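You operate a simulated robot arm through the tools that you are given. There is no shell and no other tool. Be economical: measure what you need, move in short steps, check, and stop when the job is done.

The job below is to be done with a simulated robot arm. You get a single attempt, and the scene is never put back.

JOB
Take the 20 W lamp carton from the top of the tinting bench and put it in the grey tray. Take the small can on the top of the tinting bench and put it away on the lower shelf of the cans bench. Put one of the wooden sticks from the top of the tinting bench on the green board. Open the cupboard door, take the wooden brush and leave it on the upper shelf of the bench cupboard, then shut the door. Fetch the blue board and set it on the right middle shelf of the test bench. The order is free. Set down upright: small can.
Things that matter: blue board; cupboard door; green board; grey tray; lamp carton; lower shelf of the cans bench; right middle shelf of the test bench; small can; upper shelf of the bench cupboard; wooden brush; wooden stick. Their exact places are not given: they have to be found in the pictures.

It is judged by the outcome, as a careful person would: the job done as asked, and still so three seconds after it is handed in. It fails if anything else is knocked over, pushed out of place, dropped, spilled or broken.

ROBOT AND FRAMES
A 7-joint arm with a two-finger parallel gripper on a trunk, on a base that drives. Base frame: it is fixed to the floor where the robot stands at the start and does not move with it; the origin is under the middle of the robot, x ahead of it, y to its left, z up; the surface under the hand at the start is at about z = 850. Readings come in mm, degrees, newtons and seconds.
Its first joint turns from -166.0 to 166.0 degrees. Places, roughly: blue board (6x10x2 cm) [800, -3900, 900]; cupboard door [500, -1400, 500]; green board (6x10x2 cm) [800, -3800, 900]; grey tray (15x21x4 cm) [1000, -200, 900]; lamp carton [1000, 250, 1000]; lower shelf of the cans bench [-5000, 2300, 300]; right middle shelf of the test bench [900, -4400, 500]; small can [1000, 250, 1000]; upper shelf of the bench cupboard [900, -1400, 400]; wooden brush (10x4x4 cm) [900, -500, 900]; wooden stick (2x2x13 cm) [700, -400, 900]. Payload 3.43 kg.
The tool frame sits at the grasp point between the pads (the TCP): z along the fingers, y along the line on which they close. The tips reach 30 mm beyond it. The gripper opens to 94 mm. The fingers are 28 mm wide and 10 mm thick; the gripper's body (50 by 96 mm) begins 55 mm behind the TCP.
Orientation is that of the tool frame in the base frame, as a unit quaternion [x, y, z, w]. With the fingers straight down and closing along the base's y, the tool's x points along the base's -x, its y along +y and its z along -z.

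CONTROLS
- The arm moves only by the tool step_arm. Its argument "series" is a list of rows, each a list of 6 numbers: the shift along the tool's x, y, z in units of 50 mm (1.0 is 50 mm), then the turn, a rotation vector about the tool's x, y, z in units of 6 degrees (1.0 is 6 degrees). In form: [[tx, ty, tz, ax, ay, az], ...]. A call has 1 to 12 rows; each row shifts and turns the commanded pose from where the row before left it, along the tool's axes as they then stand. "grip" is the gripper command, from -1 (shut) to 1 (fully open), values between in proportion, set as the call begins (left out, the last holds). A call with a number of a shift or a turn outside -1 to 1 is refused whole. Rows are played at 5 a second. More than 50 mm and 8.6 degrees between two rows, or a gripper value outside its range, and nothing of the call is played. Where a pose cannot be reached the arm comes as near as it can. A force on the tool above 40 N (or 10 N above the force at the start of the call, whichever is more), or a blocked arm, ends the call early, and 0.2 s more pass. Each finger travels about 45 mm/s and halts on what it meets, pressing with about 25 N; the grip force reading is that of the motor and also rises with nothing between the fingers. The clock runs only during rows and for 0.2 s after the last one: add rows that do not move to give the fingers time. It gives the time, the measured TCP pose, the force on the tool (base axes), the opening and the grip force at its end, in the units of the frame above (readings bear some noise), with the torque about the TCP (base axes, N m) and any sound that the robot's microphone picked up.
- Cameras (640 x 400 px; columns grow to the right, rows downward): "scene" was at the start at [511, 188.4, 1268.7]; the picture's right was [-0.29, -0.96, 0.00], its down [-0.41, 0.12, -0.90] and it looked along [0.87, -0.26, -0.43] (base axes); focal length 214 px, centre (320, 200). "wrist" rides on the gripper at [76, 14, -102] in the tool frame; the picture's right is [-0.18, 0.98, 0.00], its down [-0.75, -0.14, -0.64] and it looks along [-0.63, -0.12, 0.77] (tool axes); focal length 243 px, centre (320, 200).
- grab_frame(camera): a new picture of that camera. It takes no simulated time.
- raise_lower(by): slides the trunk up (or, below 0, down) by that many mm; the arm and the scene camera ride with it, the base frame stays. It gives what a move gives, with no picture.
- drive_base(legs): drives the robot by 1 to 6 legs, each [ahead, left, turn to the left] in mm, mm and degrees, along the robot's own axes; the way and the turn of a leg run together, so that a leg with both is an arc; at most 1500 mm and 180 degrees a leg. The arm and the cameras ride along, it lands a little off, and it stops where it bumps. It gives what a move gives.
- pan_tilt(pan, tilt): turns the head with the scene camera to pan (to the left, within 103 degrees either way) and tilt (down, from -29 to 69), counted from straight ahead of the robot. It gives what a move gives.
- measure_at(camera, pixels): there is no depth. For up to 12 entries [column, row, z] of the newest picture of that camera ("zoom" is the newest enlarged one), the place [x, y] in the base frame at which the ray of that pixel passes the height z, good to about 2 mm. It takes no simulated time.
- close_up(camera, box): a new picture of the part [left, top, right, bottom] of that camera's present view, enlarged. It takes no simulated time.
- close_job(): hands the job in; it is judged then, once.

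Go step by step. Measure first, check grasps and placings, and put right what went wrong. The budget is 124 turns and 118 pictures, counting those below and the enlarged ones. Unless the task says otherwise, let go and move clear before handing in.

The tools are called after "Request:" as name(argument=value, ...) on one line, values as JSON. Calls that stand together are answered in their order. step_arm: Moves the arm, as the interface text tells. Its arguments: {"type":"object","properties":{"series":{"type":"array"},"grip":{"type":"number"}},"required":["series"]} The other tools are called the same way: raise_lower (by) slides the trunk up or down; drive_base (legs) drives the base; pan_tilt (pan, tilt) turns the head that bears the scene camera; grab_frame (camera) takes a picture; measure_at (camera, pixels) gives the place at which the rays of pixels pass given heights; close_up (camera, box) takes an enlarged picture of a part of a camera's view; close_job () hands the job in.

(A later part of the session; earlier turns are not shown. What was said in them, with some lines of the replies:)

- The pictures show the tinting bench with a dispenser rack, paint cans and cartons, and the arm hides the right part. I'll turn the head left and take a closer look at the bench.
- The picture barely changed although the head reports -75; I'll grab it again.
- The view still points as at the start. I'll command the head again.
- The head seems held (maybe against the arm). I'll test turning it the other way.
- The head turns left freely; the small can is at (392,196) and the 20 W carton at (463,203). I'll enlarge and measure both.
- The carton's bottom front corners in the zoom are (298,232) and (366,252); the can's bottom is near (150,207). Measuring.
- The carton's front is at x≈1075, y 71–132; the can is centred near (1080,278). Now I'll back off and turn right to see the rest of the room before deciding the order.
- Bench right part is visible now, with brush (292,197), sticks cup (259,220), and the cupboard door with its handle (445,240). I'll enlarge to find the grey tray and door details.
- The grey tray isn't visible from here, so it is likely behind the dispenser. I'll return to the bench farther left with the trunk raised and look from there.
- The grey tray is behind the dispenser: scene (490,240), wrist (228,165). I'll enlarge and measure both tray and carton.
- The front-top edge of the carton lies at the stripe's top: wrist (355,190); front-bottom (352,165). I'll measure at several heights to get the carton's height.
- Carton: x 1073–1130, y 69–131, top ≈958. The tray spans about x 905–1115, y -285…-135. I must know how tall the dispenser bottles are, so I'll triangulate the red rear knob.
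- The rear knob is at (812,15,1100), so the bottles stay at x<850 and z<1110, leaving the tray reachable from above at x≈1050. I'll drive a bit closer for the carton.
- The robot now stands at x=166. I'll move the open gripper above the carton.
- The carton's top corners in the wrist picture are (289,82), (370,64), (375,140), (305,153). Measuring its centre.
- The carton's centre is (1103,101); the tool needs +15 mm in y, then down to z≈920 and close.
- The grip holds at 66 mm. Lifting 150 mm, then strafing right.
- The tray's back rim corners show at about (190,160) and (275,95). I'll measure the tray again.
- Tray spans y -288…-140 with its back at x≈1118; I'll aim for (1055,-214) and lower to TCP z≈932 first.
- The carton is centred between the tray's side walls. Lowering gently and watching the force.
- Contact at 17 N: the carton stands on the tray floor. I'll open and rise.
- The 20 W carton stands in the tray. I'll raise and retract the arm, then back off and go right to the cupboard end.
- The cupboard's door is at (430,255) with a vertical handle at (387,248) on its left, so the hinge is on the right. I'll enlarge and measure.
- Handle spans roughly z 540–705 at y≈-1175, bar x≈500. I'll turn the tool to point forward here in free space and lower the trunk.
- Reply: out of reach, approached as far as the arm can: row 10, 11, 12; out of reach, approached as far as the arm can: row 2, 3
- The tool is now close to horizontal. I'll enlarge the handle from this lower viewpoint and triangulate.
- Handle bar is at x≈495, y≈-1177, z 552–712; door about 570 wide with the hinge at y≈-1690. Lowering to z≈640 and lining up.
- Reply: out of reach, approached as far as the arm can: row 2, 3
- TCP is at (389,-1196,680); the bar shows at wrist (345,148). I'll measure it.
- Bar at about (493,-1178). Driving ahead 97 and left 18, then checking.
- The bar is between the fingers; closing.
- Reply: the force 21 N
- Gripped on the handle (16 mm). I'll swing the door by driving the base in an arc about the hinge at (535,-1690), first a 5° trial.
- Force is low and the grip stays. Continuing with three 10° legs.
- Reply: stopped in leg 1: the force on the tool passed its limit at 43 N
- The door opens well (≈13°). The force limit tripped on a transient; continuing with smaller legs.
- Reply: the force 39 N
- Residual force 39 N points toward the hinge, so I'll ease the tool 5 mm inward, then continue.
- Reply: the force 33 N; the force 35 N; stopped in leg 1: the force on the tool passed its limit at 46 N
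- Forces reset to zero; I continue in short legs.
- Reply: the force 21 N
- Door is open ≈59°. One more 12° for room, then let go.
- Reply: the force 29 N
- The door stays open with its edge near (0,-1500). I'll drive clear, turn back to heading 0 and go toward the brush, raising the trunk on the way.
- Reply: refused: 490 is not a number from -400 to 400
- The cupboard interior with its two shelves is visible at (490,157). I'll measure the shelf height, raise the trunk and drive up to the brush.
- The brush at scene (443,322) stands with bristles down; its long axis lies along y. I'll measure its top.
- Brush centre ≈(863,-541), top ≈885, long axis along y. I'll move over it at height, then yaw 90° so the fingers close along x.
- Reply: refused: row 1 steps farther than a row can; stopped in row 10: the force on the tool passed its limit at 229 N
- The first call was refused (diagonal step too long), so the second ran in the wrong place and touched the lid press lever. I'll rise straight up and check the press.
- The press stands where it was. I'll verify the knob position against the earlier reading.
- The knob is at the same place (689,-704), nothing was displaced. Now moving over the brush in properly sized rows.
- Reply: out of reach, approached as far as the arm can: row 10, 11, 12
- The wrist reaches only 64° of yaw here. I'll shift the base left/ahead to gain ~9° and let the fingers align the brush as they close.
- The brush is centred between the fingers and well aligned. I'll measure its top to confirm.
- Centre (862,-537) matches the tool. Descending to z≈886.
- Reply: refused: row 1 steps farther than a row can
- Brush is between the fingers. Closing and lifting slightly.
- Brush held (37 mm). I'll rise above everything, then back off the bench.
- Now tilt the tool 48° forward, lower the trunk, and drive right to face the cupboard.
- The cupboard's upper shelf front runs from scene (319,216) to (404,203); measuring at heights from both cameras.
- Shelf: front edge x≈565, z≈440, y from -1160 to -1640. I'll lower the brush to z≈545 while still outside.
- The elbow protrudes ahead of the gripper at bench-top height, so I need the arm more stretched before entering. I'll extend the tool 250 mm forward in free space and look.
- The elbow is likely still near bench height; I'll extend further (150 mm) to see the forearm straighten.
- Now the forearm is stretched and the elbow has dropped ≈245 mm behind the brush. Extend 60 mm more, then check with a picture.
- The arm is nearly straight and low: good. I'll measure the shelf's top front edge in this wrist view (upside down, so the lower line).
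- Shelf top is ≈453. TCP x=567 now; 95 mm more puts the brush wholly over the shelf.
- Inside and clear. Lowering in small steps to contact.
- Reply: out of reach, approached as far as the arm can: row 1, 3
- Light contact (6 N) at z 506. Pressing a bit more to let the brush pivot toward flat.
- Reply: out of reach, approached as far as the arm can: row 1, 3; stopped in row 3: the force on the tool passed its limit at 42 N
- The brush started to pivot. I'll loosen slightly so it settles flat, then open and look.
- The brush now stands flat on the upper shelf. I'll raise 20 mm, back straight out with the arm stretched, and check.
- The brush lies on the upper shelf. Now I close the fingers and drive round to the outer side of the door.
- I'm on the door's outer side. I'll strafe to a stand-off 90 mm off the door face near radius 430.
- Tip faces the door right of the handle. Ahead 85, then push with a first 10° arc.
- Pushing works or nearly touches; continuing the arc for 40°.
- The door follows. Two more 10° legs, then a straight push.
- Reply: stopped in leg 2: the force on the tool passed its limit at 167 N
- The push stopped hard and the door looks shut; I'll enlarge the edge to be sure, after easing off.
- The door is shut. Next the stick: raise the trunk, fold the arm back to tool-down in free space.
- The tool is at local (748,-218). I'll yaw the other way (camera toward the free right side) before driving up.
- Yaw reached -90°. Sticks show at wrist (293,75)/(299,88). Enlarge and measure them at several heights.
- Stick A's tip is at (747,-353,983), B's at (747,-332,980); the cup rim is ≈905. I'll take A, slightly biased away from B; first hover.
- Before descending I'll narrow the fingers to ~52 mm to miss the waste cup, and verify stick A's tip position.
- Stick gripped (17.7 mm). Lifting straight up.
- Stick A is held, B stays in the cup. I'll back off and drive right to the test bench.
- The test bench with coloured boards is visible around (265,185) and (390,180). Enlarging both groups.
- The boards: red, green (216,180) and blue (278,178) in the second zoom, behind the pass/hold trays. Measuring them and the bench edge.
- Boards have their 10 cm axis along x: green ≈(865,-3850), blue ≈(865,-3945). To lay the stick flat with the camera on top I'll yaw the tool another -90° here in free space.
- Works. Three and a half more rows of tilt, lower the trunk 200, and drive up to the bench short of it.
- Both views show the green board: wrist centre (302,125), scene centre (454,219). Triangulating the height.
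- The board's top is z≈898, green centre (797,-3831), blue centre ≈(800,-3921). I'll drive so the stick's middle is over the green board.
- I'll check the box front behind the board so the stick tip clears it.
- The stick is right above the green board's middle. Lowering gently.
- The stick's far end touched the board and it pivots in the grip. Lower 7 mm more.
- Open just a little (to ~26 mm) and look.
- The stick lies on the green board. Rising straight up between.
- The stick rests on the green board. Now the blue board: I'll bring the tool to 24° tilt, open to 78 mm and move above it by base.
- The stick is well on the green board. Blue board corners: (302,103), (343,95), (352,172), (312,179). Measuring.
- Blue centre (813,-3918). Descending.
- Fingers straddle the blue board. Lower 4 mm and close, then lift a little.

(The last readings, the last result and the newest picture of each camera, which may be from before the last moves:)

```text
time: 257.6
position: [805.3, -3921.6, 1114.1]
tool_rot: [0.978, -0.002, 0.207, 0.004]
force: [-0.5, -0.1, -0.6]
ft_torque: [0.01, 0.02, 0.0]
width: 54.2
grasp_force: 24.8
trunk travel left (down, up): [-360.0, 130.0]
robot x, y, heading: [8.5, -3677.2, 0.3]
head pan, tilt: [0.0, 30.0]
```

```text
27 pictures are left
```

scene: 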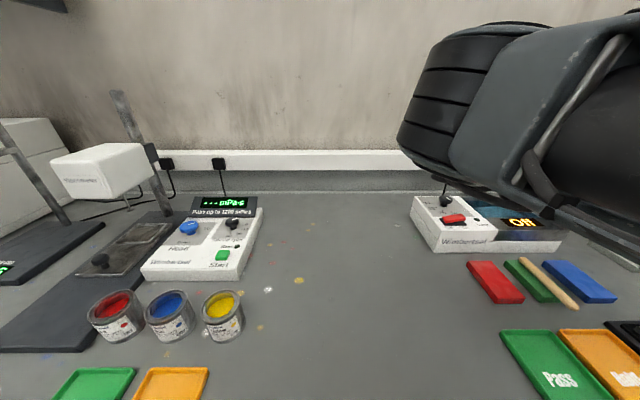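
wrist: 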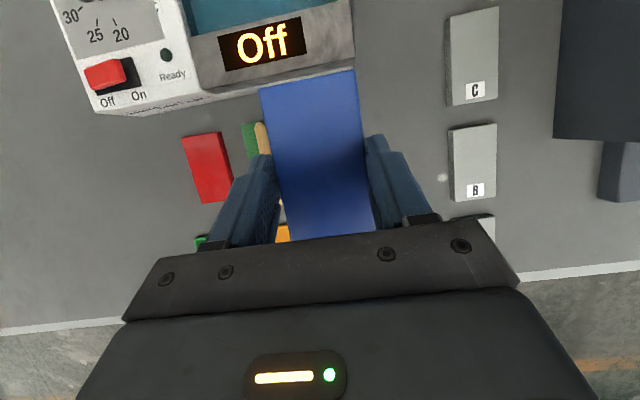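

The blue board is held (54 mm). I'll back off, go right to the right bay, tilt to 48° and lower the trunk.

Request:
drive_base(legs=[[-900, 0, -0.3], [0, -590, 0]])

Request:
step_arm(series=[[0, 0, 0, 0, 1, 0], [0, 0, 0, 0, 1, 0], [0, 0, 0, 0, 1, 0], [0, 0, 0, 0, 1, 0]])

Request:
raise_lower(by=-340)

Request:
step_arm(series=[[-0.74, 0, 0.66, 0, 0, 0], [-0.74, 0, 0.66, 0, 0, 0], [-0.74, 0, 0.66, 0, 0, 0], [0.66, 0, 0.74, 0, 0, 0], [0.66, 0, 0.74, 0, 0, 0], [0.66, 0, 0.74, 0, 0, 0], [0.66, 0, 0.74, 0, 0, 0], [0.66, 0, 0.74, 0, 0, 0], [0.66, 0, 0.74, 0, 0, 0], [0.66, 0, 0.74, 0, 0, 0]])

Request:
grab_frame(camera="scene")

```text
time: 265.3
position: [-93.6, -4508.3, 1114.4]
tool_rot: [0.978, -0.002, 0.207, 0.005]
force: [0.7, 0.3, -1.2]
ft_torque: [-0.01, -0.01, 0.01]
width: 54.3
grasp_force: 24.8
trunk travel left (down, up): [-360.0, 130.0]
robot x, y, heading: [-892.8, -4264.4, 0.2]
head pan, tilt: [0.0, 30.0]
```

```text
time: 266.3
position: [-95.1, -4508.3, 1113.4]
tool_rot: [0.914, -0.001, 0.406, 0.005]
force: [0.0, 0.9, -0.3]
ft_torque: [-0.01, 0.03, -0.03]
width: 54.2
grasp_force: 25.1
trunk travel left (down, up): [-360.0, 130.0]
robot x, y, heading: [-892.1, -4266.3, 0.1]
head pan, tilt: [0.0, 30.0]
```

```text
time: 269.6
position: [-93.4, -4508.4, 773.0]
tool_rot: [0.914, -0.001, 0.406, 0.005]
force: [-0.2, 0.3, -0.4]
ft_torque: [0.04, -0.04, 0.02]
width: 54.1
grasp_force: 24.9
trunk travel left (down, up): [-20.0, 470.0]
robot x, y, heading: [-891.7, -4262.7, -0.0]
head pan, tilt: [0.0, 30.0]
```

```text
time: 271.8
position: [251.6, -4509.8, 620.9]
tool_rot: [0.914, 0.0, 0.406, 0.005]
force: [-0.4, 0.5, -1.2]
ft_torque: [-0.06, -0.03, -0.03]
width: 54.0
grasp_force: 24.8
trunk travel left (down, up): [-20.0, 470.0]
robot x, y, heading: [-892.7, -4266.8, 0.1]
head pan, tilt: [0.0, 30.0]
```

```text
26 pictures are left
```

scene: 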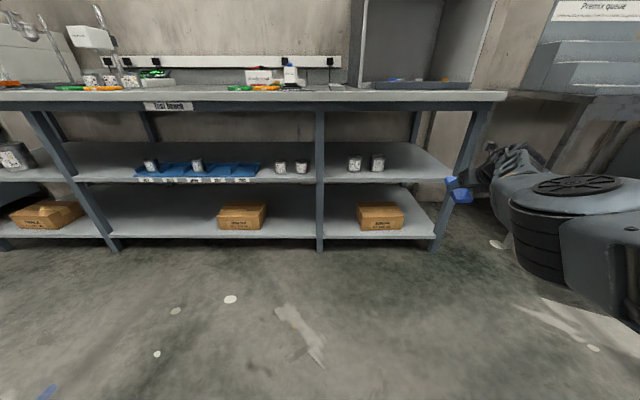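

The right bay's middle shelf runs from (325,183) to (450,179), cans at (355,163),(377,162). Measuring shelf and leg positions.

Request:
measure_at(camera="scene", pixels=[[325, 182, 500], [325, 182, 520], [325, 182, 540], [448, 179, 500], [448, 179, 520], [448, 179, 540], [384, 171, 520], [350, 172, 520], [420, 142, 520], [410, 150, 520], [320, 250, 0], [435, 250, 0]])

Request:
grab_frame(camera="wrist")

```text
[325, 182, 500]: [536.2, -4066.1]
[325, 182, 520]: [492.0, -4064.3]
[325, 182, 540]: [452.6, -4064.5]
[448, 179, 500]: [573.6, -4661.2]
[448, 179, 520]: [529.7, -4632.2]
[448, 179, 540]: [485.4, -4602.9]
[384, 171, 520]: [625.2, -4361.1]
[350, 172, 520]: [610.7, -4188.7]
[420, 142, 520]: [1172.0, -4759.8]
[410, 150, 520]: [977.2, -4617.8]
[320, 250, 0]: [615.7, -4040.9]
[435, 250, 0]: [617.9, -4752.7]
```

```text
25 pictures are left
```

wrist: 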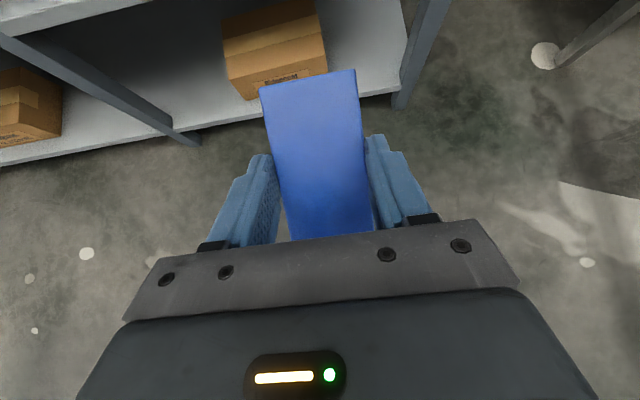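

Bay spans y -4060…-4735; the cans end at y≈-4361, so y=-4510 is free. Lower to z≈590 and drive in.

Request:
step_arm(series=[[-0.46, 0, 0.41, 0, 0, 0]])

Request:
drive_base(legs=[[300, 0, 0]])

Request:
grab_frame(camera="wrist")

Request:
grab_frame(camera="scene")

```text
time: 272.2
position: [251.9, -4511.0, 591.4]
tool_rot: [0.914, 0.0, 0.406, 0.005]
force: [-0.5, 0.3, 0.0]
ft_torque: [-0.08, 0.0, -0.02]
width: 54.0
grasp_force: 24.9
trunk travel left (down, up): [-20.0, 470.0]
robot x, y, heading: [-891.4, -4264.1, 0.2]
head pan, tilt: [0.0, 30.0]
```

```text
time: 274.2
position: [544.9, -4513.4, 590.2]
tool_rot: [0.914, -0.002, 0.406, 0.006]
force: [-0.3, -0.2, 0.0]
ft_torque: [0.0, 0.02, -0.01]
width: 53.9
grasp_force: 24.7
trunk travel left (down, up): [-20.0, 470.0]
robot x, y, heading: [-597.8, -4261.8, 0.1]
head pan, tilt: [0.0, 30.0]
```

```text
24 pictures are left
```

wrist: 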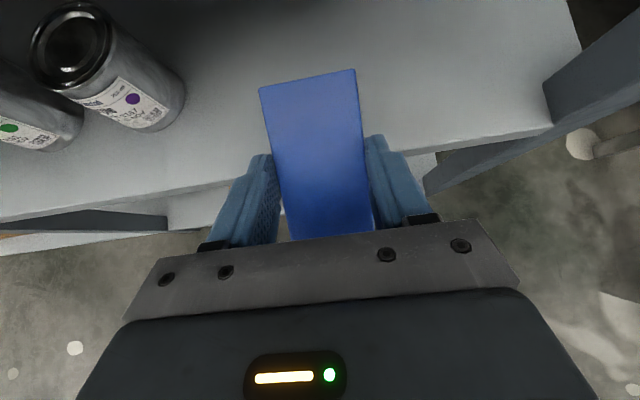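

```text
23 pictures are left
```

scene: 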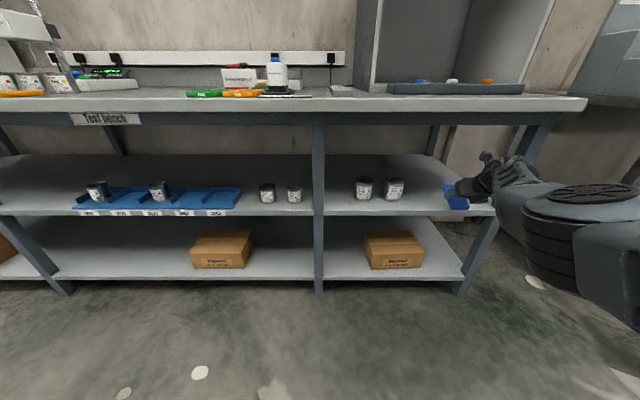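

Clear path; measuring the shelf edge here to get its height.

Request:
measure_at(camera="wrist", pixels=[[480, 138, 480], [480, 138, 500], [150, 195, 480], [150, 195, 500], [150, 130, 490], [186, 100, 500]])

Request:
measure_at(camera="scene", pixels=[[400, 213, 480], [400, 213, 500], [400, 216, 480]])

Request:
drive_base(legs=[[165, 0, 0]])

Request:
step_arm(series=[[-0.15, 0, 0.13, 0, 0, 0], [-0.15, 0, 0.13, 0, 0, 0]])

```text
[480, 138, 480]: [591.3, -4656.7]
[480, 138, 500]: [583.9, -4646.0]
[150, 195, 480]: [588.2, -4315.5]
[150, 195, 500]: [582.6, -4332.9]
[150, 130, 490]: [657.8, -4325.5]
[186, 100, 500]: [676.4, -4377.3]
```

```text
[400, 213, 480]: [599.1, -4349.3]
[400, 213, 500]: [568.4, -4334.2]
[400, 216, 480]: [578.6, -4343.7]
```

```text
time: 275.7
position: [708.3, -4513.0, 590.7]
tool_rot: [0.914, -0.002, 0.406, 0.005]
force: [-0.3, -0.5, -1.1]
ft_torque: [-0.01, -0.02, -0.01]
width: 54.1
grasp_force: 25.0
trunk travel left (down, up): [-20.0, 470.0]
robot x, y, heading: [-435.7, -4265.0, 0.3]
head pan, tilt: [0.0, 30.0]
```

```text
time: 276.3
position: [707.4, -4514.6, 571.5]
tool_rot: [0.914, -0.001, 0.406, 0.005]
force: [-1.0, 0.0, -0.7]
ft_torque: [-0.02, 0.01, -0.01]
width: 54.1
grasp_force: 24.9
trunk travel left (down, up): [-20.0, 470.0]
robot x, y, heading: [-435.7, -4264.6, 0.1]
head pan, tilt: [0.0, 30.0]
```

Shelf z≈485, front x≈588. Lowering to contact.

Request:
step_arm(series=[[-0.12, 0, 0.107, 0, 0, 0], [-0.12, 0, 0.107, 0, 0, 0], [-0.12, 0, 0.107, 0, 0, 0], [-0.06, 0, 0.054, 0, 0, 0], [-0.06, 0, 0.054, 0, 0, 0]])

```text
time: 277.5
position: [706.8, -4515.6, 539.9]
tool_rot: [0.914, -0.001, 0.406, 0.006]
force: [4.8, -1.1, 13.8]
ft_torque: [0.08, 0.13, 0.0]
width: 54.0
grasp_force: 24.8
trunk travel left (down, up): [-20.0, 470.0]
robot x, y, heading: [-431.4, -4264.3, 0.2]
head pan, tilt: [0.0, 30.0]
```

Contact. Pressing on a little to pivot the board flatter.

Request:
step_arm(series=[[-0.06, 0, 0.054, 0, 0, 0], [-0.06, 0, 0.054, 0, 0, 0], [-0.06, 0, 0.054, 0, 0, 0]])

Request:
step_arm(series=[[0, 0, 0, 0, 0, 0], [0, 0, 0, 0, 0, 0], [0, 0, 0, 0, 0, 0], [0, 0, 0, 0, 0, 0]], grip=0.3)

Request:
grab_frame(camera="wrist")

```text
time: 278.3
position: [705.1, -4513.4, 535.2]
tool_rot: [0.913, -0.002, 0.409, 0.006]
force: [5.3, -1.5, 32.0]
ft_torque: [0.37, 0.62, 0.02]
width: 54.6
grasp_force: 25.3
out of reach, approached as far as the arm can: row 3
trunk travel left (down, up): [-20.0, 470.0]
robot x, y, heading: [-434.0, -4262.9, 0.1]
head pan, tilt: [0.0, 30.0]
```

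```text
time: 279.3
position: [703.5, -4514.0, 531.3]
tool_rot: [0.914, -0.001, 0.406, 0.005]
force: [-10.1, -2.4, 15.8]
ft_torque: [0.4, 0.09, 0.27]
width: 59.4
grasp_force: 0.0
trunk travel left (down, up): [-20.0, 470.0]
robot x, y, heading: [-432.2, -4265.1, 0.1]
head pan, tilt: [0.0, 30.0]
```

```text
22 pictures are left
```

wrist: 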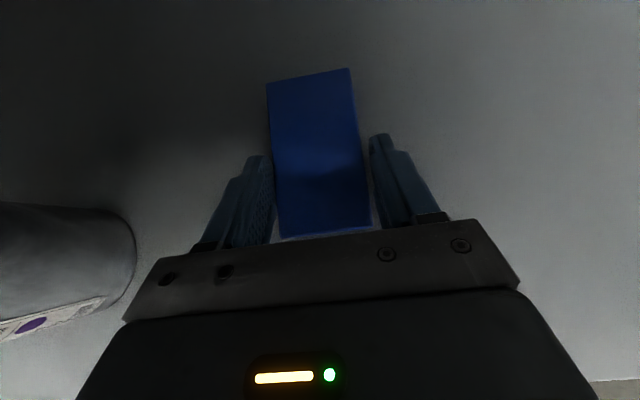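

Loosened; the board settles. Opening slightly more and rising.

Request:
step_arm(series=[[0, 0, 0, 0, 0, 0], [0, 0, 0, 0, 0, 0], [0.12, 0, -0.107, 0, 0, 0], [0.3, 0, -0.27, 0, 0, 0], [0.74, 0, -0.66, 0, 0, 0]], grip=0.7)

Request:
grab_frame(camera="wrist")

```text
time: 280.5
position: [706.8, -4512.8, 607.9]
tool_rot: [0.914, -0.002, 0.407, 0.004]
force: [-0.5, -0.6, -0.8]
ft_torque: [-0.01, 0.0, -0.02]
width: 80.0
grasp_force: 0.1
trunk travel left (down, up): [-20.0, 470.0]
robot x, y, heading: [-436.2, -4263.1, 0.1]
head pan, tilt: [0.0, 30.0]
```

```text
21 pictures are left
```

wrist: 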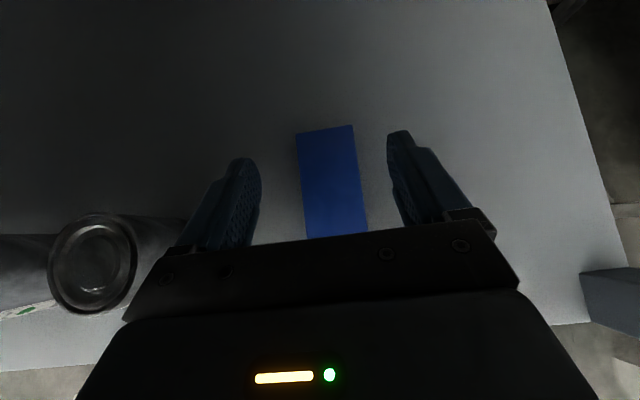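

The blue board lies flat on the right middle shelf. I'll back out, fold the arm, raise, and drive toward the tinting bench's left end, glancing at the cans bench on the way.

Request:
drive_base(legs=[[-700, 0, 0]])

Request:
step_arm(series=[[-0.66, 0, -0.74, 0, 0, 0], [-0.66, 0, -0.74, 0, 0, 0], [-0.66, 0, -0.74, 0, 0, 0], [-0.66, 0, -0.74, 0, 0, 0], [-0.66, 0, -0.74, 0, 0, 0], [-0.66, 0, -0.74, 0, 0, 0], [-0.66, 0, -0.74, 0, 0, 0], [-0.66, 0, -0.74, 0, 0, 0]], grip=1)

Request:
raise_lower(by=400)

Request:
grab_frame(camera="scene")

Request:
drive_base(legs=[[0, 1450, 0], [0, 1450, 0], [0, 1450, 0], [0, 0, 80]])

Request:
pan_tilt(pan=70, tilt=15)

Request:
grab_frame(camera="scene")

```text
time: 284.4
position: [-5.6, -4506.1, 608.2]
tool_rot: [0.914, 0.003, 0.406, 0.003]
force: [0.0, -0.4, -0.1]
ft_torque: [0.03, -0.01, -0.03]
width: 79.9
grasp_force: 0.1
trunk travel left (down, up): [-20.0, 470.0]
robot x, y, heading: [-1152.9, -4265.4, 0.7]
head pan, tilt: [0.0, 30.0]
```

```text
time: 286.2
position: [-403.6, -4506.6, 609.3]
tool_rot: [0.914, 0.003, 0.406, 0.004]
force: [-0.7, 0.3, 0.0]
ft_torque: [0.0, 0.0, 0.01]
width: 93.9
grasp_force: 0.0
trunk travel left (down, up): [-20.0, 470.0]
robot x, y, heading: [-1146.0, -4266.5, 0.6]
head pan, tilt: [0.0, 30.0]
```

```text
time: 290.0
position: [-402.5, -4506.2, 1008.1]
tool_rot: [0.914, 0.002, 0.406, 0.003]
force: [0.1, 0.6, 0.4]
ft_torque: [0.0, 0.01, 0.01]
width: 94.0
grasp_force: 0.0
trunk travel left (down, up): [-420.0, 70.0]
robot x, y, heading: [-1151.9, -4266.4, 0.4]
head pan, tilt: [0.0, 30.0]
```

```text
20 pictures are left
```

scene: 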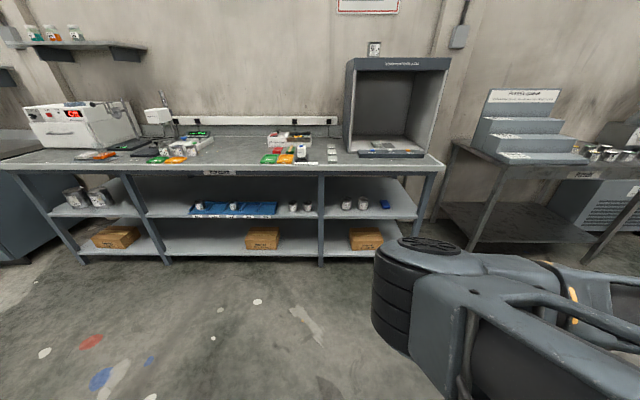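

```text
time: 314.2
position: [-896.4, 763.5, 1008.0]
tool_rot: [0.69, 0.6, 0.31, -0.263]
force: [0.0, -0.9, 0.2]
ft_torque: [0.04, -0.01, 0.03]
width: 94.1
grasp_force: 0.1
trunk travel left (down, up): [-420.0, 70.0]
robot x, y, heading: [-1242.8, 60.2, 82.2]
head pan, tilt: [0.0, 30.0]
```

```text
time: 315.6
position: [-896.4, 763.9, 1008.4]
tool_rot: [0.69, 0.599, 0.309, -0.263]
force: [-0.3, -0.5, -0.3]
ft_torque: [-0.01, -0.01, -0.02]
width: 93.8
grasp_force: 0.2
trunk travel left (down, up): [-420.0, 70.0]
robot x, y, heading: [-1240.4, 59.0, 82.2]
head pan, tilt: [70.0, 15.0]
```

```text
19 pictures are left
```

scene: 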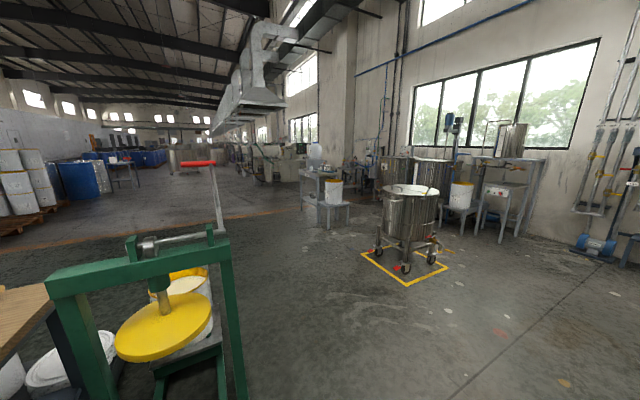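

The blue board is confirmed on the shelf at (385,204). The cans bench should be at column ≈325: enlarging.

Request:
close_up(camera="scene", box=[280, 130, 380, 240])

Request:
measure_at(camera="scene", pixels=[[325, 229, 0], [349, 226, 0], [305, 208, 0], [180, 390, 0], [60, 390, 0], [232, 390, 0], [405, 285, 0]])

```text
3.64 times, centred on (330, 185) of scene
```

zoom: 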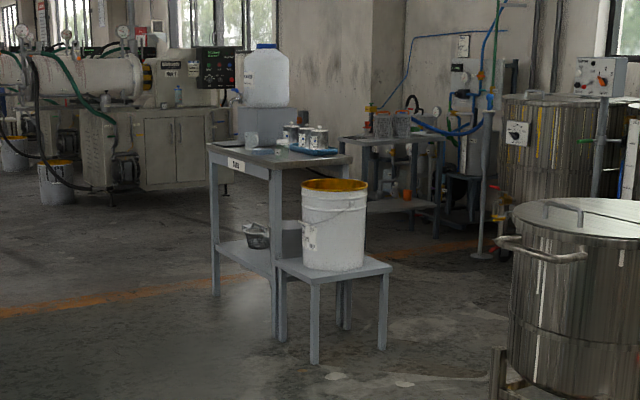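

```text
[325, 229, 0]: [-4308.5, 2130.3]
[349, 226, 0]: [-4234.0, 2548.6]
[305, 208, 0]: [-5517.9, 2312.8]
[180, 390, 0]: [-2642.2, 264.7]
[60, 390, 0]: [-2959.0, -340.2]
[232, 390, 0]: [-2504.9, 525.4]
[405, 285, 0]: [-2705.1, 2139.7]
```

The cans bench faces -y with an open lower shelf (bench x≈-5400…-4500, y≈2100+). Now fetch the can: turn back and drive to the tinting bench.

Request:
drive_base(legs=[[0, 0, -82.2], [0, 465, 0], [1200, 0, 0]])

Request:
pan_tilt(pan=0, tilt=40)

Request:
grab_frame(camera="wrist")

Request:
grab_frame(camera="scene")

```text
time: 327.7
position: [703.2, 214.8, 1007.9]
tool_rot: [0.914, -0.018, 0.405, 0.012]
force: [0.9, 0.0, -0.7]
ft_torque: [0.01, 0.01, 0.01]
width: 93.9
grasp_force: 0.1
trunk travel left (down, up): [-420.0, 70.0]
robot x, y, heading: [-33.1, 488.2, -2.0]
head pan, tilt: [70.0, 15.0]
```

```text
time: 329.1
position: [701.8, 216.2, 1008.6]
tool_rot: [0.914, -0.018, 0.406, 0.013]
force: [0.3, 0.2, -0.9]
ft_torque: [-0.02, -0.01, 0.03]
width: 94.1
grasp_force: 0.0
trunk travel left (down, up): [-420.0, 70.0]
robot x, y, heading: [-32.6, 485.6, -2.2]
head pan, tilt: [0.0, 40.0]
```

```text
17 pictures are left
```

wrist: 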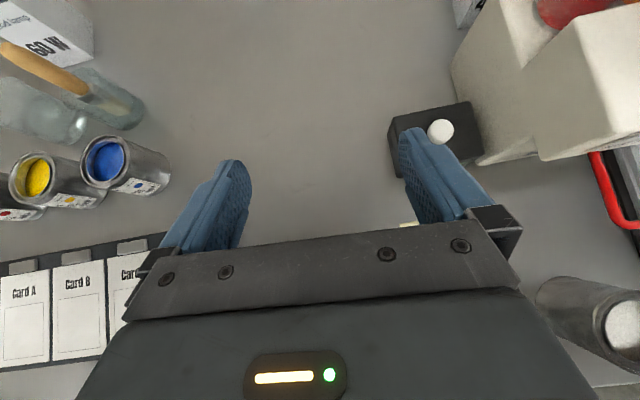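

```text
16 pictures are left
```

scene: 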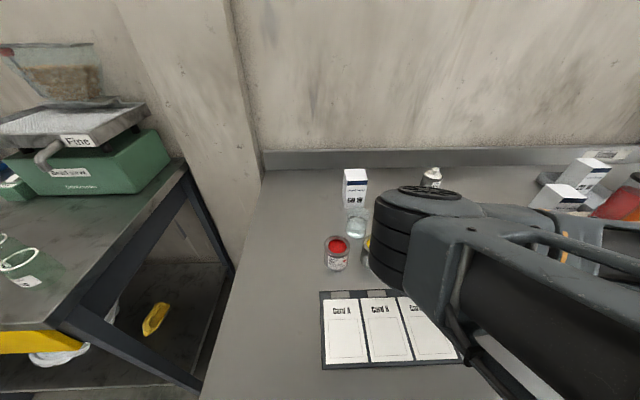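

I'll straighten the heading and drive up so the can lies ahead of the fingers.

Request:
drive_base(legs=[[0, 0, 2.1], [160, 34, 0]])

Request:
step_arm(series=[[-0.4, 0, 0.36, 0, 0, 0], [0.0, 0, 0.0, 0, 0, 0]])

Request:
grab_frame(camera="wrist")

```text
time: 330.9
position: [871.7, 274.1, 1009.3]
tool_rot: [0.914, -0.004, 0.406, 0.006]
force: [-0.3, -0.2, -0.6]
ft_torque: [-0.01, 0.01, -0.01]
width: 94.2
grasp_force: 0.0
trunk travel left (down, up): [-420.0, 70.0]
robot x, y, heading: [127.6, 524.4, 0.2]
head pan, tilt: [0.0, 40.0]
```

```text
time: 331.5
position: [873.1, 271.6, 981.2]
tool_rot: [0.914, -0.003, 0.406, 0.006]
force: [-0.4, 0.5, 1.1]
ft_torque: [0.0, 0.01, -0.02]
width: 93.9
grasp_force: 0.1
trunk travel left (down, up): [-420.0, 70.0]
robot x, y, heading: [124.2, 523.9, -0.1]
head pan, tilt: [0.0, 40.0]
```

```text
15 pictures are left
```

wrist: 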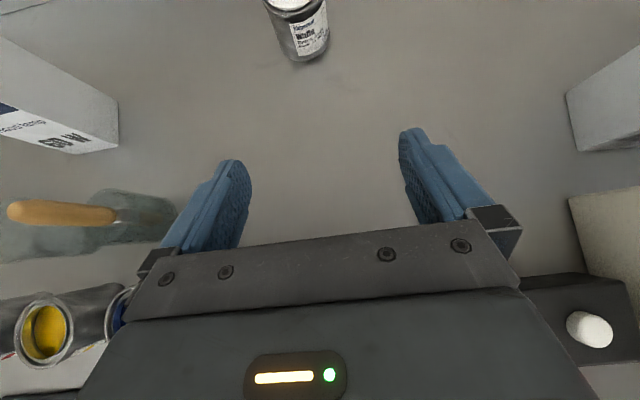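

The can is ahead at (300,40); measuring its base.

Request:
measure_at(camera="wrist", pixels=[[305, 61, 850], [279, 45, 855], [328, 40, 855], [268, 10, 900], [325, 5, 900]])

```text
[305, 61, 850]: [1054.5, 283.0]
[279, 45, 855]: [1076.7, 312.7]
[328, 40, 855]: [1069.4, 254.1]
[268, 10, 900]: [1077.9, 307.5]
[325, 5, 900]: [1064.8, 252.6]
```

Can centre ≈(1082,281), radius 28. Go down to z≈890, then forward around it.

Request:
step_arm(series=[[0, -0.19, 0, 0, 0, 0], [-0.68, 0, 0.61, 0, 0, 0], [-0.68, 0, 0.61, 0, 0, 0], [0.55, 0, 0.615, 0, 0, 0], [0.55, 0, 0.615, 0, 0, 0], [0.55, 0, 0.615, 0, 0, 0]])

Request:
grab_frame(camera="wrist")

```text
time: 332.9
position: [994.9, 278.6, 891.9]
tool_rot: [0.914, -0.003, 0.406, 0.006]
force: [-0.6, 0.0, 0.0]
ft_torque: [0.02, 0.0, 0.0]
width: 94.2
grasp_force: 0.0
trunk travel left (down, up): [-420.0, 70.0]
robot x, y, heading: [127.0, 523.6, -0.1]
head pan, tilt: [0.0, 40.0]
```

```text
14 pictures are left
```

wrist: 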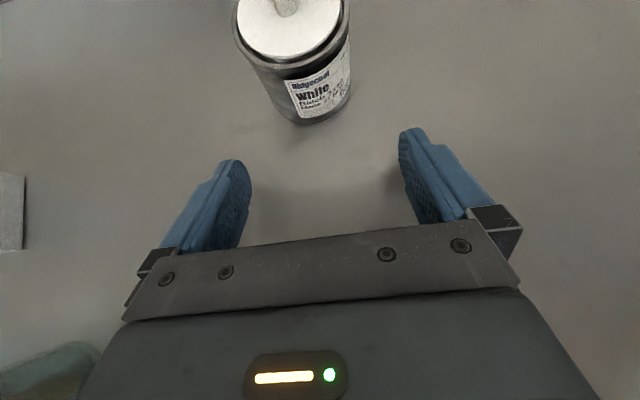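

Nearly aligned; 85 mm forward with a 3 mm shift, then close.

Request:
step_arm(series=[[0.38, -0.07, 0.42, 0, 0, 0], [0.38, 0, 0.42, 0, 0, 0], [0.38, 0, 0.42, 0, 0, 0]])

Request:
step_arm(series=[[0, 0, 0, 0, 0, 0], [0, 0, 0, 0, 0, 0], [0, 0, 0, 0, 0, 0], [0, 0, 0, 0, 0, 0], [0, 0, 0, 0, 0, 0]], grip=-1)

Request:
grab_frame(camera="wrist")

```text
time: 333.7
position: [1081.2, 283.8, 891.0]
tool_rot: [0.914, -0.003, 0.407, 0.006]
force: [-0.1, 0.5, -0.2]
ft_torque: [-0.01, 0.0, 0.0]
width: 94.2
grasp_force: 0.1
trunk travel left (down, up): [-420.0, 70.0]
robot x, y, heading: [130.1, 523.1, -0.3]
head pan, tilt: [0.0, 40.0]
```

```text
time: 334.9
position: [1081.1, 283.6, 890.3]
tool_rot: [0.914, -0.004, 0.406, 0.007]
force: [0.0, 0.1, -0.3]
ft_torque: [0.06, -0.01, 0.02]
width: 64.9
grasp_force: 25.7
trunk travel left (down, up): [-420.0, 70.0]
robot x, y, heading: [129.0, 520.7, -0.1]
head pan, tilt: [0.0, 40.0]
```

```text
13 pictures are left
```

wrist: 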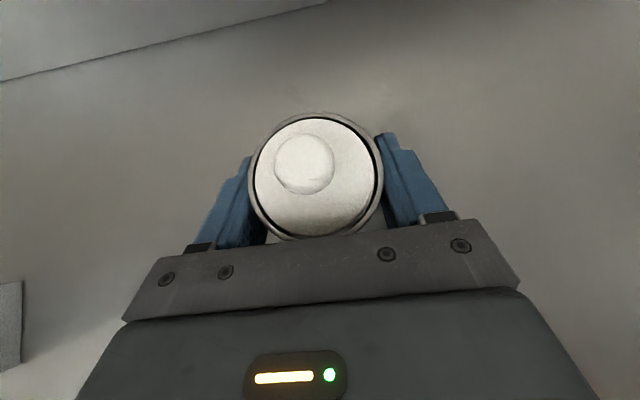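

The can is gripped (65 mm). Lift 100 mm, retract, back off, and start toward the cans bench along y≈1250.

Request:
step_arm(series=[[0.37, 0, -0.33, 0, 0, 0], [0.74, 0, -0.66, 0, 0, 0], [0.74, 0, -0.66, 0, 0, 0], [-0.66, 0, -0.74, 0, 0, 0], [-0.66, 0, -0.74, 0, 0, 0], [-0.66, 0, -0.74, 0, 0, 0], [-0.66, 0, -0.74, 0, 0, 0]])

Request:
drive_base(legs=[[-1050, 0, 0], [0, 730, 0], [0, 0, -90], [0, 0, -90], [1450, 0, 0]])

Request:
pan_tilt(pan=-15, tilt=20)

Request:
grab_frame(camera="scene")

```text
time: 336.5
position: [884.6, 284.9, 1013.9]
tool_rot: [0.914, -0.004, 0.406, 0.007]
force: [0.4, 0.1, -1.1]
ft_torque: [-0.02, -0.01, -0.02]
width: 64.6
grasp_force: 25.0
trunk travel left (down, up): [-420.0, 70.0]
robot x, y, heading: [130.6, 521.9, -0.3]
head pan, tilt: [0.0, 40.0]
```

```text
time: 359.8
position: [-3080.9, 1567.5, 1013.6]
tool_rot: [0.021, 0.914, 0.013, -0.405]
force: [0.2, 0.2, -0.9]
ft_torque: [0.01, 0.0, -0.01]
width: 63.9
grasp_force: 25.2
trunk travel left (down, up): [-420.0, 70.0]
robot x, y, heading: [-2332.4, 1301.0, 177.8]
head pan, tilt: [0.0, 40.0]
```

```text
time: 360.6
position: [-3081.1, 1568.7, 1012.4]
tool_rot: [0.021, 0.914, 0.014, -0.406]
force: [0.8, 0.1, -0.7]
ft_torque: [-0.01, 0.04, -0.04]
width: 64.2
grasp_force: 25.3
trunk travel left (down, up): [-420.0, 70.0]
robot x, y, heading: [-2331.5, 1303.5, 177.7]
head pan, tilt: [-15.0, 20.0]
```

```text
12 pictures are left
```

scene: 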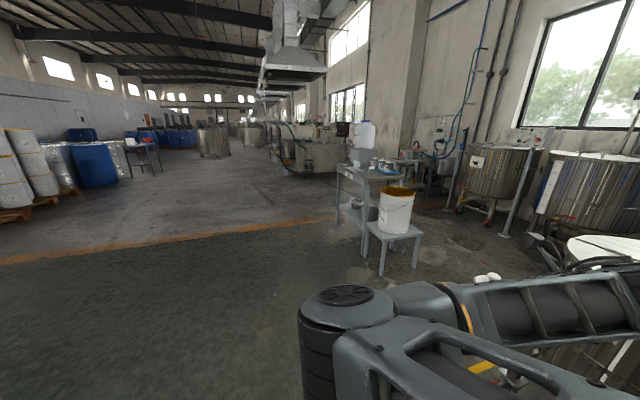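

The bench and stool are ahead: near bench leg foot (365,258), left foot (338,222), stool feet (383,276),(416,267). Measuring.

Request:
measure_at(camera="scene", pixels=[[365, 258, 0], [338, 223, 0], [383, 276, 0], [416, 267, 0], [337, 165, 850], [369, 180, 850], [338, 206, 250], [362, 223, 250], [404, 170, 850]])

Request:
close_up(camera="scene", box=[320, 130, 430, 280])

```text
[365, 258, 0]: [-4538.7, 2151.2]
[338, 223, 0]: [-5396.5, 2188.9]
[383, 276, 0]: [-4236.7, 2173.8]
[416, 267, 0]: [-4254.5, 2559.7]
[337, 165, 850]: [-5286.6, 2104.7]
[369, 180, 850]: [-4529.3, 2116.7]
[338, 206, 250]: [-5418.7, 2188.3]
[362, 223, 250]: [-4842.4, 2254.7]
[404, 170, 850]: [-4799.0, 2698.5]
```

```text
2.67 times, centred on (375, 205) of scene
```

zoom: 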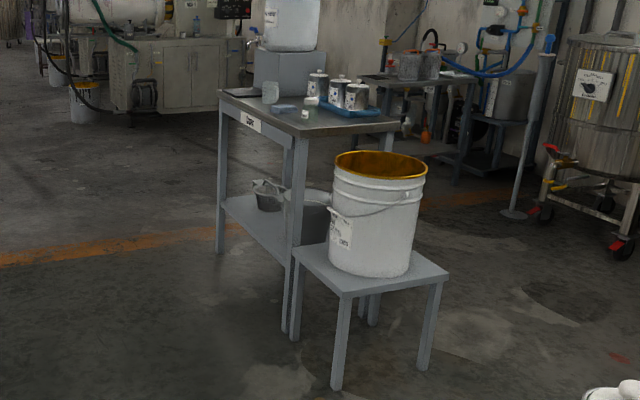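

The lower shelf holds a pan at left and a container at right. I'll drive to face the bench from the -y side and look.

Request:
drive_base(legs=[[1450, 0, 0], [1440, 250, 2.2], [0, 0, -90]])

Request:
raise_lower(by=-250)

Request:
pan_tilt(pan=-10, tilt=30)

Request:
grab_frame(camera="scene")

```text
time: 378.4
position: [-4976.3, 1907.5, 1012.9]
tool_rot: [0.651, 0.642, 0.292, -0.282]
force: [0.1, -0.2, -0.2]
ft_torque: [-0.03, -0.01, -0.01]
width: 62.2
grasp_force: 24.6
trunk travel left (down, up): [-420.0, 70.0]
robot x, y, heading: [-5219.4, 1154.5, 89.5]
head pan, tilt: [-15.0, 20.0]
```

```text
time: 381.0
position: [-4975.6, 1909.4, 763.9]
tool_rot: [0.651, 0.642, 0.292, -0.282]
force: [-0.4, -0.2, -1.6]
ft_torque: [-0.03, 0.0, -0.02]
width: 62.1
grasp_force: 24.6
trunk travel left (down, up): [-170.0, 320.0]
robot x, y, heading: [-5219.3, 1156.6, 89.5]
head pan, tilt: [-15.0, 20.0]
```

```text
time: 381.7
position: [-4976.9, 1908.2, 764.6]
tool_rot: [0.65, 0.642, 0.292, -0.283]
force: [-0.8, 0.4, -0.1]
ft_torque: [0.02, 0.01, 0.02]
width: 62.4
grasp_force: 25.2
trunk travel left (down, up): [-170.0, 320.0]
robot x, y, heading: [-5218.5, 1153.4, 89.6]
head pan, tilt: [-10.0, 30.0]
```

```text
10 pictures are left
```

scene: 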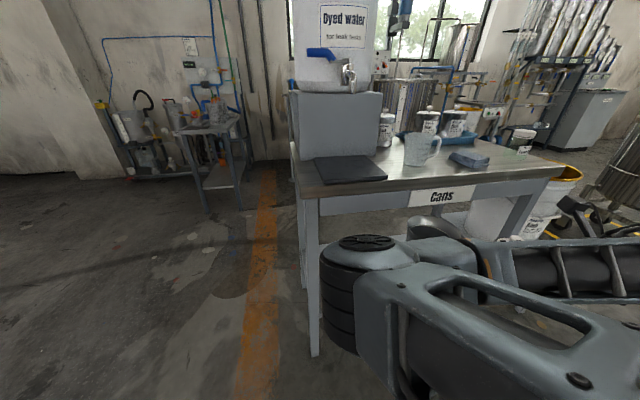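

The gripper opening has been creeping (65→62 mm), so I'll check the can with the wrist camera after backing off, lowering and extending the arm.

Request:
drive_base(legs=[[-380, 0, 0.4]])

Request:
raise_lower(by=-170)

Request:
step_arm(series=[[0.66, 0, 0.74, 0, 0, 0], [0.66, 0, 0.74, 0, 0, 0], [0.66, 0, 0.74, 0, 0, 0], [0.66, 0, 0.74, 0, 0, 0], [0.66, 0, 0.74, 0, 0, 0], [-0.74, 0, 0.66, 0, 0, 0], [-0.74, 0, 0.66, 0, 0, 0], [-0.74, 0, 0.66, 0, 0, 0]])

Request:
grab_frame(camera="wrist")

```text
time: 384.1
position: [-4981.6, 1530.0, 763.9]
tool_rot: [0.648, 0.645, 0.29, -0.283]
force: [-0.6, 0.6, -0.7]
ft_torque: [-0.03, 0.02, -0.02]
width: 62.2
grasp_force: 25.6
trunk travel left (down, up): [-170.0, 320.0]
robot x, y, heading: [-5221.9, 770.8, 89.9]
head pan, tilt: [-10.0, 30.0]
```

```text
time: 386.1
position: [-4984.2, 1530.4, 594.1]
tool_rot: [0.647, 0.645, 0.291, -0.284]
force: [-1.1, -0.3, -0.9]
ft_torque: [-0.01, 0.01, 0.0]
width: 62.4
grasp_force: 25.1
trunk travel left (down, up): [0.0, 490.0]
robot x, y, heading: [-5217.4, 774.4, 90.1]
head pan, tilt: [-10.0, 30.0]
```

```text
time: 387.9
position: [-4978.0, 1775.2, 443.0]
tool_rot: [0.648, 0.644, 0.291, -0.283]
force: [-0.5, 0.5, -0.7]
ft_torque: [0.01, -0.03, -0.02]
width: 62.3
grasp_force: 25.2
trunk travel left (down, up): [0.0, 490.0]
robot x, y, heading: [-5218.9, 776.1, 90.1]
head pan, tilt: [-10.0, 30.0]
```

```text
9 pictures are left
```

wrist: 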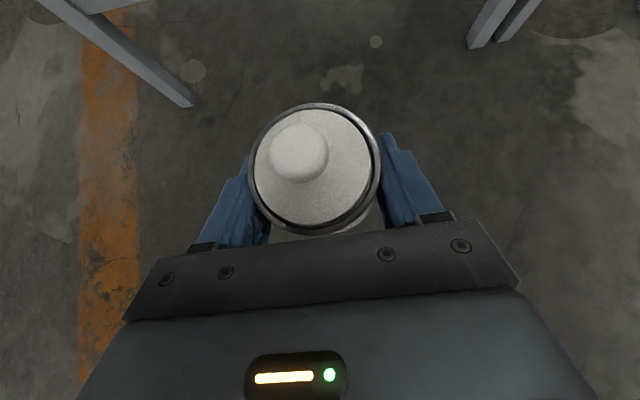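

The can is still held (slightly tilted but steady). Bench feet show at (185,100) and (480,40). Drive ahead 190 to view the lower shelf.

Request:
drive_base(legs=[[190, 0, 0]])

Request:
grab_frame(camera="wrist")

Request:
grab_frame(camera="scene")

```text
time: 389.4
position: [-4976.2, 1966.5, 443.4]
tool_rot: [0.649, 0.644, 0.291, -0.283]
force: [0.3, -0.1, -1.1]
ft_torque: [-0.03, 0.02, -0.04]
width: 62.1
grasp_force: 24.7
trunk travel left (down, up): [0.0, 490.0]
robot x, y, heading: [-5220.6, 962.6, 89.6]
head pan, tilt: [-10.0, 30.0]
```

```text
8 pictures are left
```

wrist: 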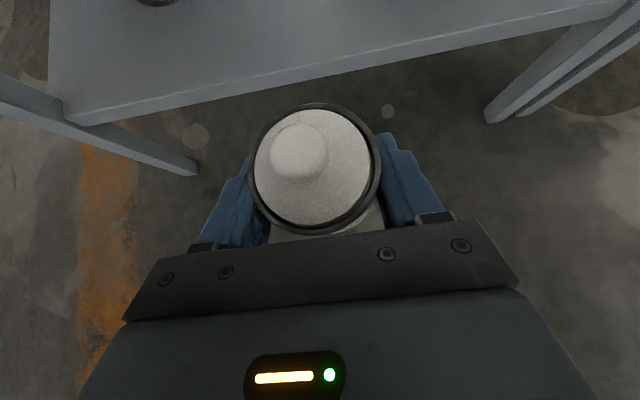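

```text
7 pictures are left
```

scene: 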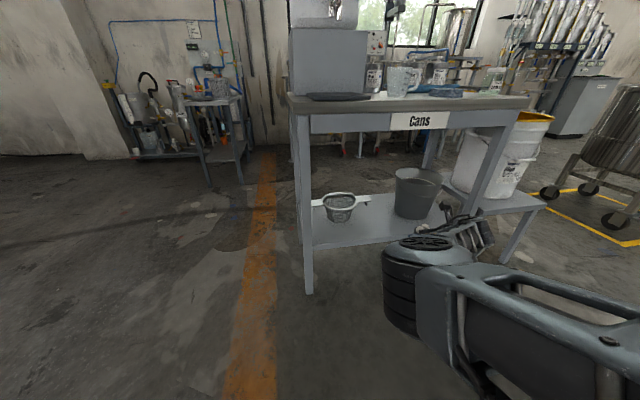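

Shelf visible: basket at (340,205), bucket at (415,195); the front strip is free. Measuring edges and objects.

Request:
measure_at(camera="wrist", pixels=[[70, 122, 220], [70, 122, 250], [70, 122, 280], [340, 75, 220], [340, 75, 250], [155, 5, 250]])

Request:
measure_at(camera="scene", pixels=[[314, 246, 220], [314, 246, 250], [314, 246, 280], [341, 222, 250], [413, 219, 250], [370, 242, 250]])

```text
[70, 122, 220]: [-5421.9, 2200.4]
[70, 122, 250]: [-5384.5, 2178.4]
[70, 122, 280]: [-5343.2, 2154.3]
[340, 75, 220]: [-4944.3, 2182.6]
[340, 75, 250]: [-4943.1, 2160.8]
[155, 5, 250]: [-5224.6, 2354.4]
```

```text
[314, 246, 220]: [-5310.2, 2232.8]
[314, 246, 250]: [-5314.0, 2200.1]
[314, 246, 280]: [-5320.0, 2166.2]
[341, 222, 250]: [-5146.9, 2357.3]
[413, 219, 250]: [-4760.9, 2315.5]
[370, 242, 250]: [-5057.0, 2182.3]
```

Shelf z≈288, front y≈2145; the spot (-4976, 2225) lies free between basket and bucket. Lower to z≈375, then drive in.

Request:
step_arm(series=[[-0.5, 0, 0.445, 0, 0, 0], [-0.5, 0, 0.445, 0, 0, 0]])

Request:
drive_base(legs=[[255, 0, 0]])

Request:
grab_frame(camera="scene")

```text
time: 390.0
position: [-4977.7, 1964.0, 374.2]
tool_rot: [0.648, 0.644, 0.291, -0.283]
force: [-0.8, -0.6, -1.2]
ft_torque: [-0.01, 0.02, -0.02]
width: 62.0
grasp_force: 25.5
trunk travel left (down, up): [0.0, 490.0]
robot x, y, heading: [-5219.8, 965.3, 90.0]
head pan, tilt: [-10.0, 30.0]
```

```text
time: 391.8
position: [-4984.4, 2216.3, 372.7]
tool_rot: [0.646, 0.646, 0.29, -0.285]
force: [-0.4, 0.4, -0.8]
ft_torque: [0.01, 0.0, -0.01]
width: 62.3
grasp_force: 25.2
trunk travel left (down, up): [0.0, 490.0]
robot x, y, heading: [-5220.6, 1213.4, 90.4]
head pan, tilt: [-10.0, 30.0]
```

```text
6 pictures are left
```

scene: 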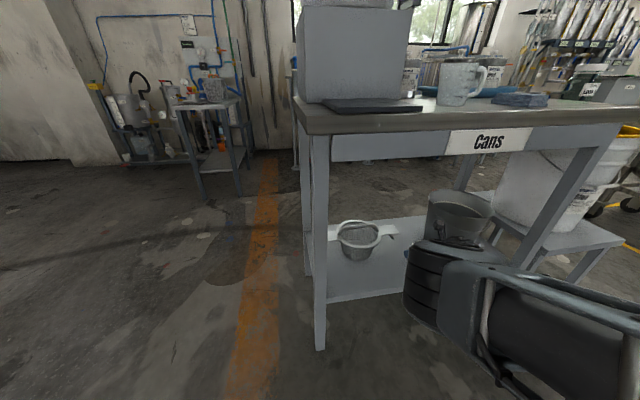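

In place and clear. Lowering to contact.

Request:
step_arm(series=[[-0.15, 0, 0.133, 0, 0, 0], [-0.15, 0, 0.133, 0, 0, 0], [-0.15, 0, 0.133, 0, 0, 0], [-0.07, 0, 0.066, 0, 0, 0], [-0.07, 0, 0.066, 0, 0, 0]])

```text
time: 393.0
position: [-4984.4, 2216.3, 335.7]
tool_rot: [0.647, 0.645, 0.291, -0.284]
force: [5.8, 2.3, 15.5]
ft_torque: [0.02, 0.08, -0.01]
width: 62.5
grasp_force: 24.4
trunk travel left (down, up): [0.0, 490.0]
robot x, y, heading: [-5221.1, 1213.4, 90.4]
head pan, tilt: [-10.0, 30.0]
```

Contact (16 N). A small further press to square the can, then open gently.

Request:
step_arm(series=[[-0.05, 0, 0.045, 0, 0, 0], [0, 0, 0, 0, 0, 0]])

Request:
step_arm(series=[[0, 0, 0, 0, 0, 0], [0, 0, 0, 0, 0, 0], [0, 0, 0, 0, 0, 0], [0, 0, 0, 0, 0, 0]], grip=0.85)

Request:
grab_frame(camera="wrist")

```text
time: 393.6
position: [-4983.9, 2216.7, 331.0]
tool_rot: [0.646, 0.646, 0.29, -0.284]
force: [5.0, 1.6, 16.0]
ft_torque: [0.01, 0.05, -0.05]
width: 62.1
grasp_force: 24.7
trunk travel left (down, up): [0.0, 490.0]
robot x, y, heading: [-5219.5, 1211.7, 90.4]
head pan, tilt: [-10.0, 30.0]
```

```text
time: 394.6
position: [-4985.3, 2214.6, 330.5]
tool_rot: [0.646, 0.647, 0.29, -0.284]
force: [11.6, -8.5, 20.4]
ft_torque: [-0.01, 0.51, 0.25]
width: 80.7
grasp_force: 0.0
trunk travel left (down, up): [0.0, 490.0]
robot x, y, heading: [-5218.6, 1212.2, 90.4]
head pan, tilt: [-10.0, 30.0]
```

```text
5 pictures are left
```

wrist: 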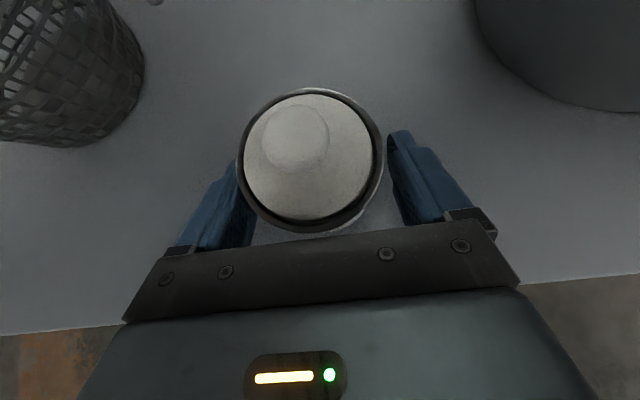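

Some force remains (fingertips press on the shelf). Rise a few mm, opening fully, then look.

Request:
step_arm(series=[[0.08, 0, -0.07, 0, 0, 0], [0.05, 0, -0.045, 0, 0, 0], [0, 0, 0, 0, 0, 0], [0, 0, 0, 0, 0, 0]], grip=1)

Request:
grab_frame(camera="wrist")

```text
time: 395.6
position: [-4983.4, 2215.6, 339.9]
tool_rot: [0.646, 0.646, 0.29, -0.284]
force: [-0.3, 0.2, -0.1]
ft_torque: [0.0, -0.03, 0.01]
width: 93.8
grasp_force: 0.0
trunk travel left (down, up): [0.0, 490.0]
robot x, y, heading: [-5215.9, 1216.1, 90.5]
head pan, tilt: [-10.0, 30.0]
```

```text
4 pictures are left
```

wrist: 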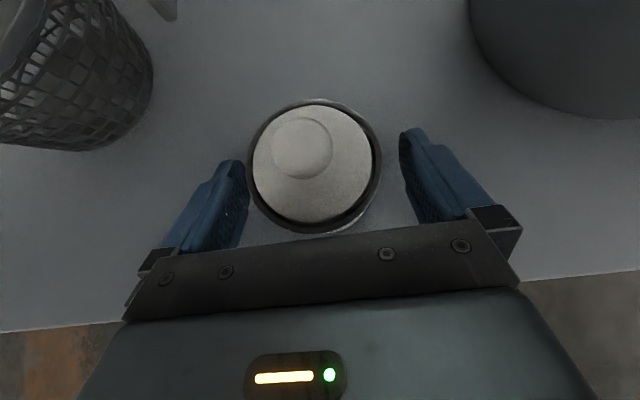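

The can stands free, and force is zero. Centre the gripper 5 mm and back straight out, then check.

Request:
step_arm(series=[[0, -0.1, 0, 0, 0, 0]])

Request:
drive_base(legs=[[-350, 0, 0]])

Request:
close_up(camera="scene", box=[290, 120, 480, 280])

```text
time: 396.0
position: [-4988.9, 2215.4, 339.0]
tool_rot: [0.647, 0.646, 0.29, -0.283]
force: [0.0, 0.3, -0.6]
ft_torque: [-0.02, -0.01, 0.02]
width: 93.9
grasp_force: 0.1
trunk travel left (down, up): [0.0, 490.0]
robot x, y, heading: [-5217.7, 1212.8, 90.1]
head pan, tilt: [-10.0, 30.0]
```

```text
time: 398.3
position: [-4991.9, 1870.5, 340.4]
tool_rot: [0.644, 0.649, 0.289, -0.284]
force: [0.4, 0.1, 0.0]
ft_torque: [-0.02, -0.01, 0.0]
width: 94.1
grasp_force: 0.0
trunk travel left (down, up): [0.0, 490.0]
robot x, y, heading: [-5218.1, 869.9, 91.0]
head pan, tilt: [-10.0, 30.0]
```

```text
2.50 times, centred on (385, 200) of scene
5 turns are left
```

zoom: 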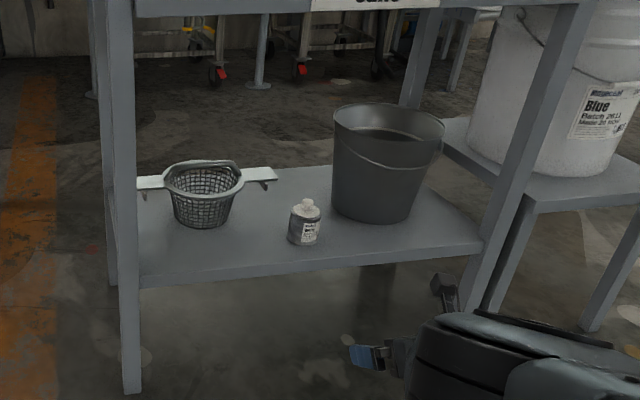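

The can stands upright on the lower shelf of the cans bench at zoom (304,220). The earlier checks showed the other four jobs done, and the gripper is clear, so I hand in.

Request:
close_job()

```text
The job is handed in.
```

All five parts of the job are done and I have handed it in:
- **Lamp carton:** the 20 W carton is in the grey tray.
- **Small can:** it stands upright on the lower shelf of the cans bench.
- **Wooden stick:** it lies on the green board.
- **Wooden brush:** it is on the upper shelf of the bench cupboard, and the door is shut.
- **Blue board:** it is on the right middle shelf of the test bench.

While fetching the brush I knocked the gripper into the lid press lever on the tinting bench (229 N). The press and lever measured in the same place afterwards.
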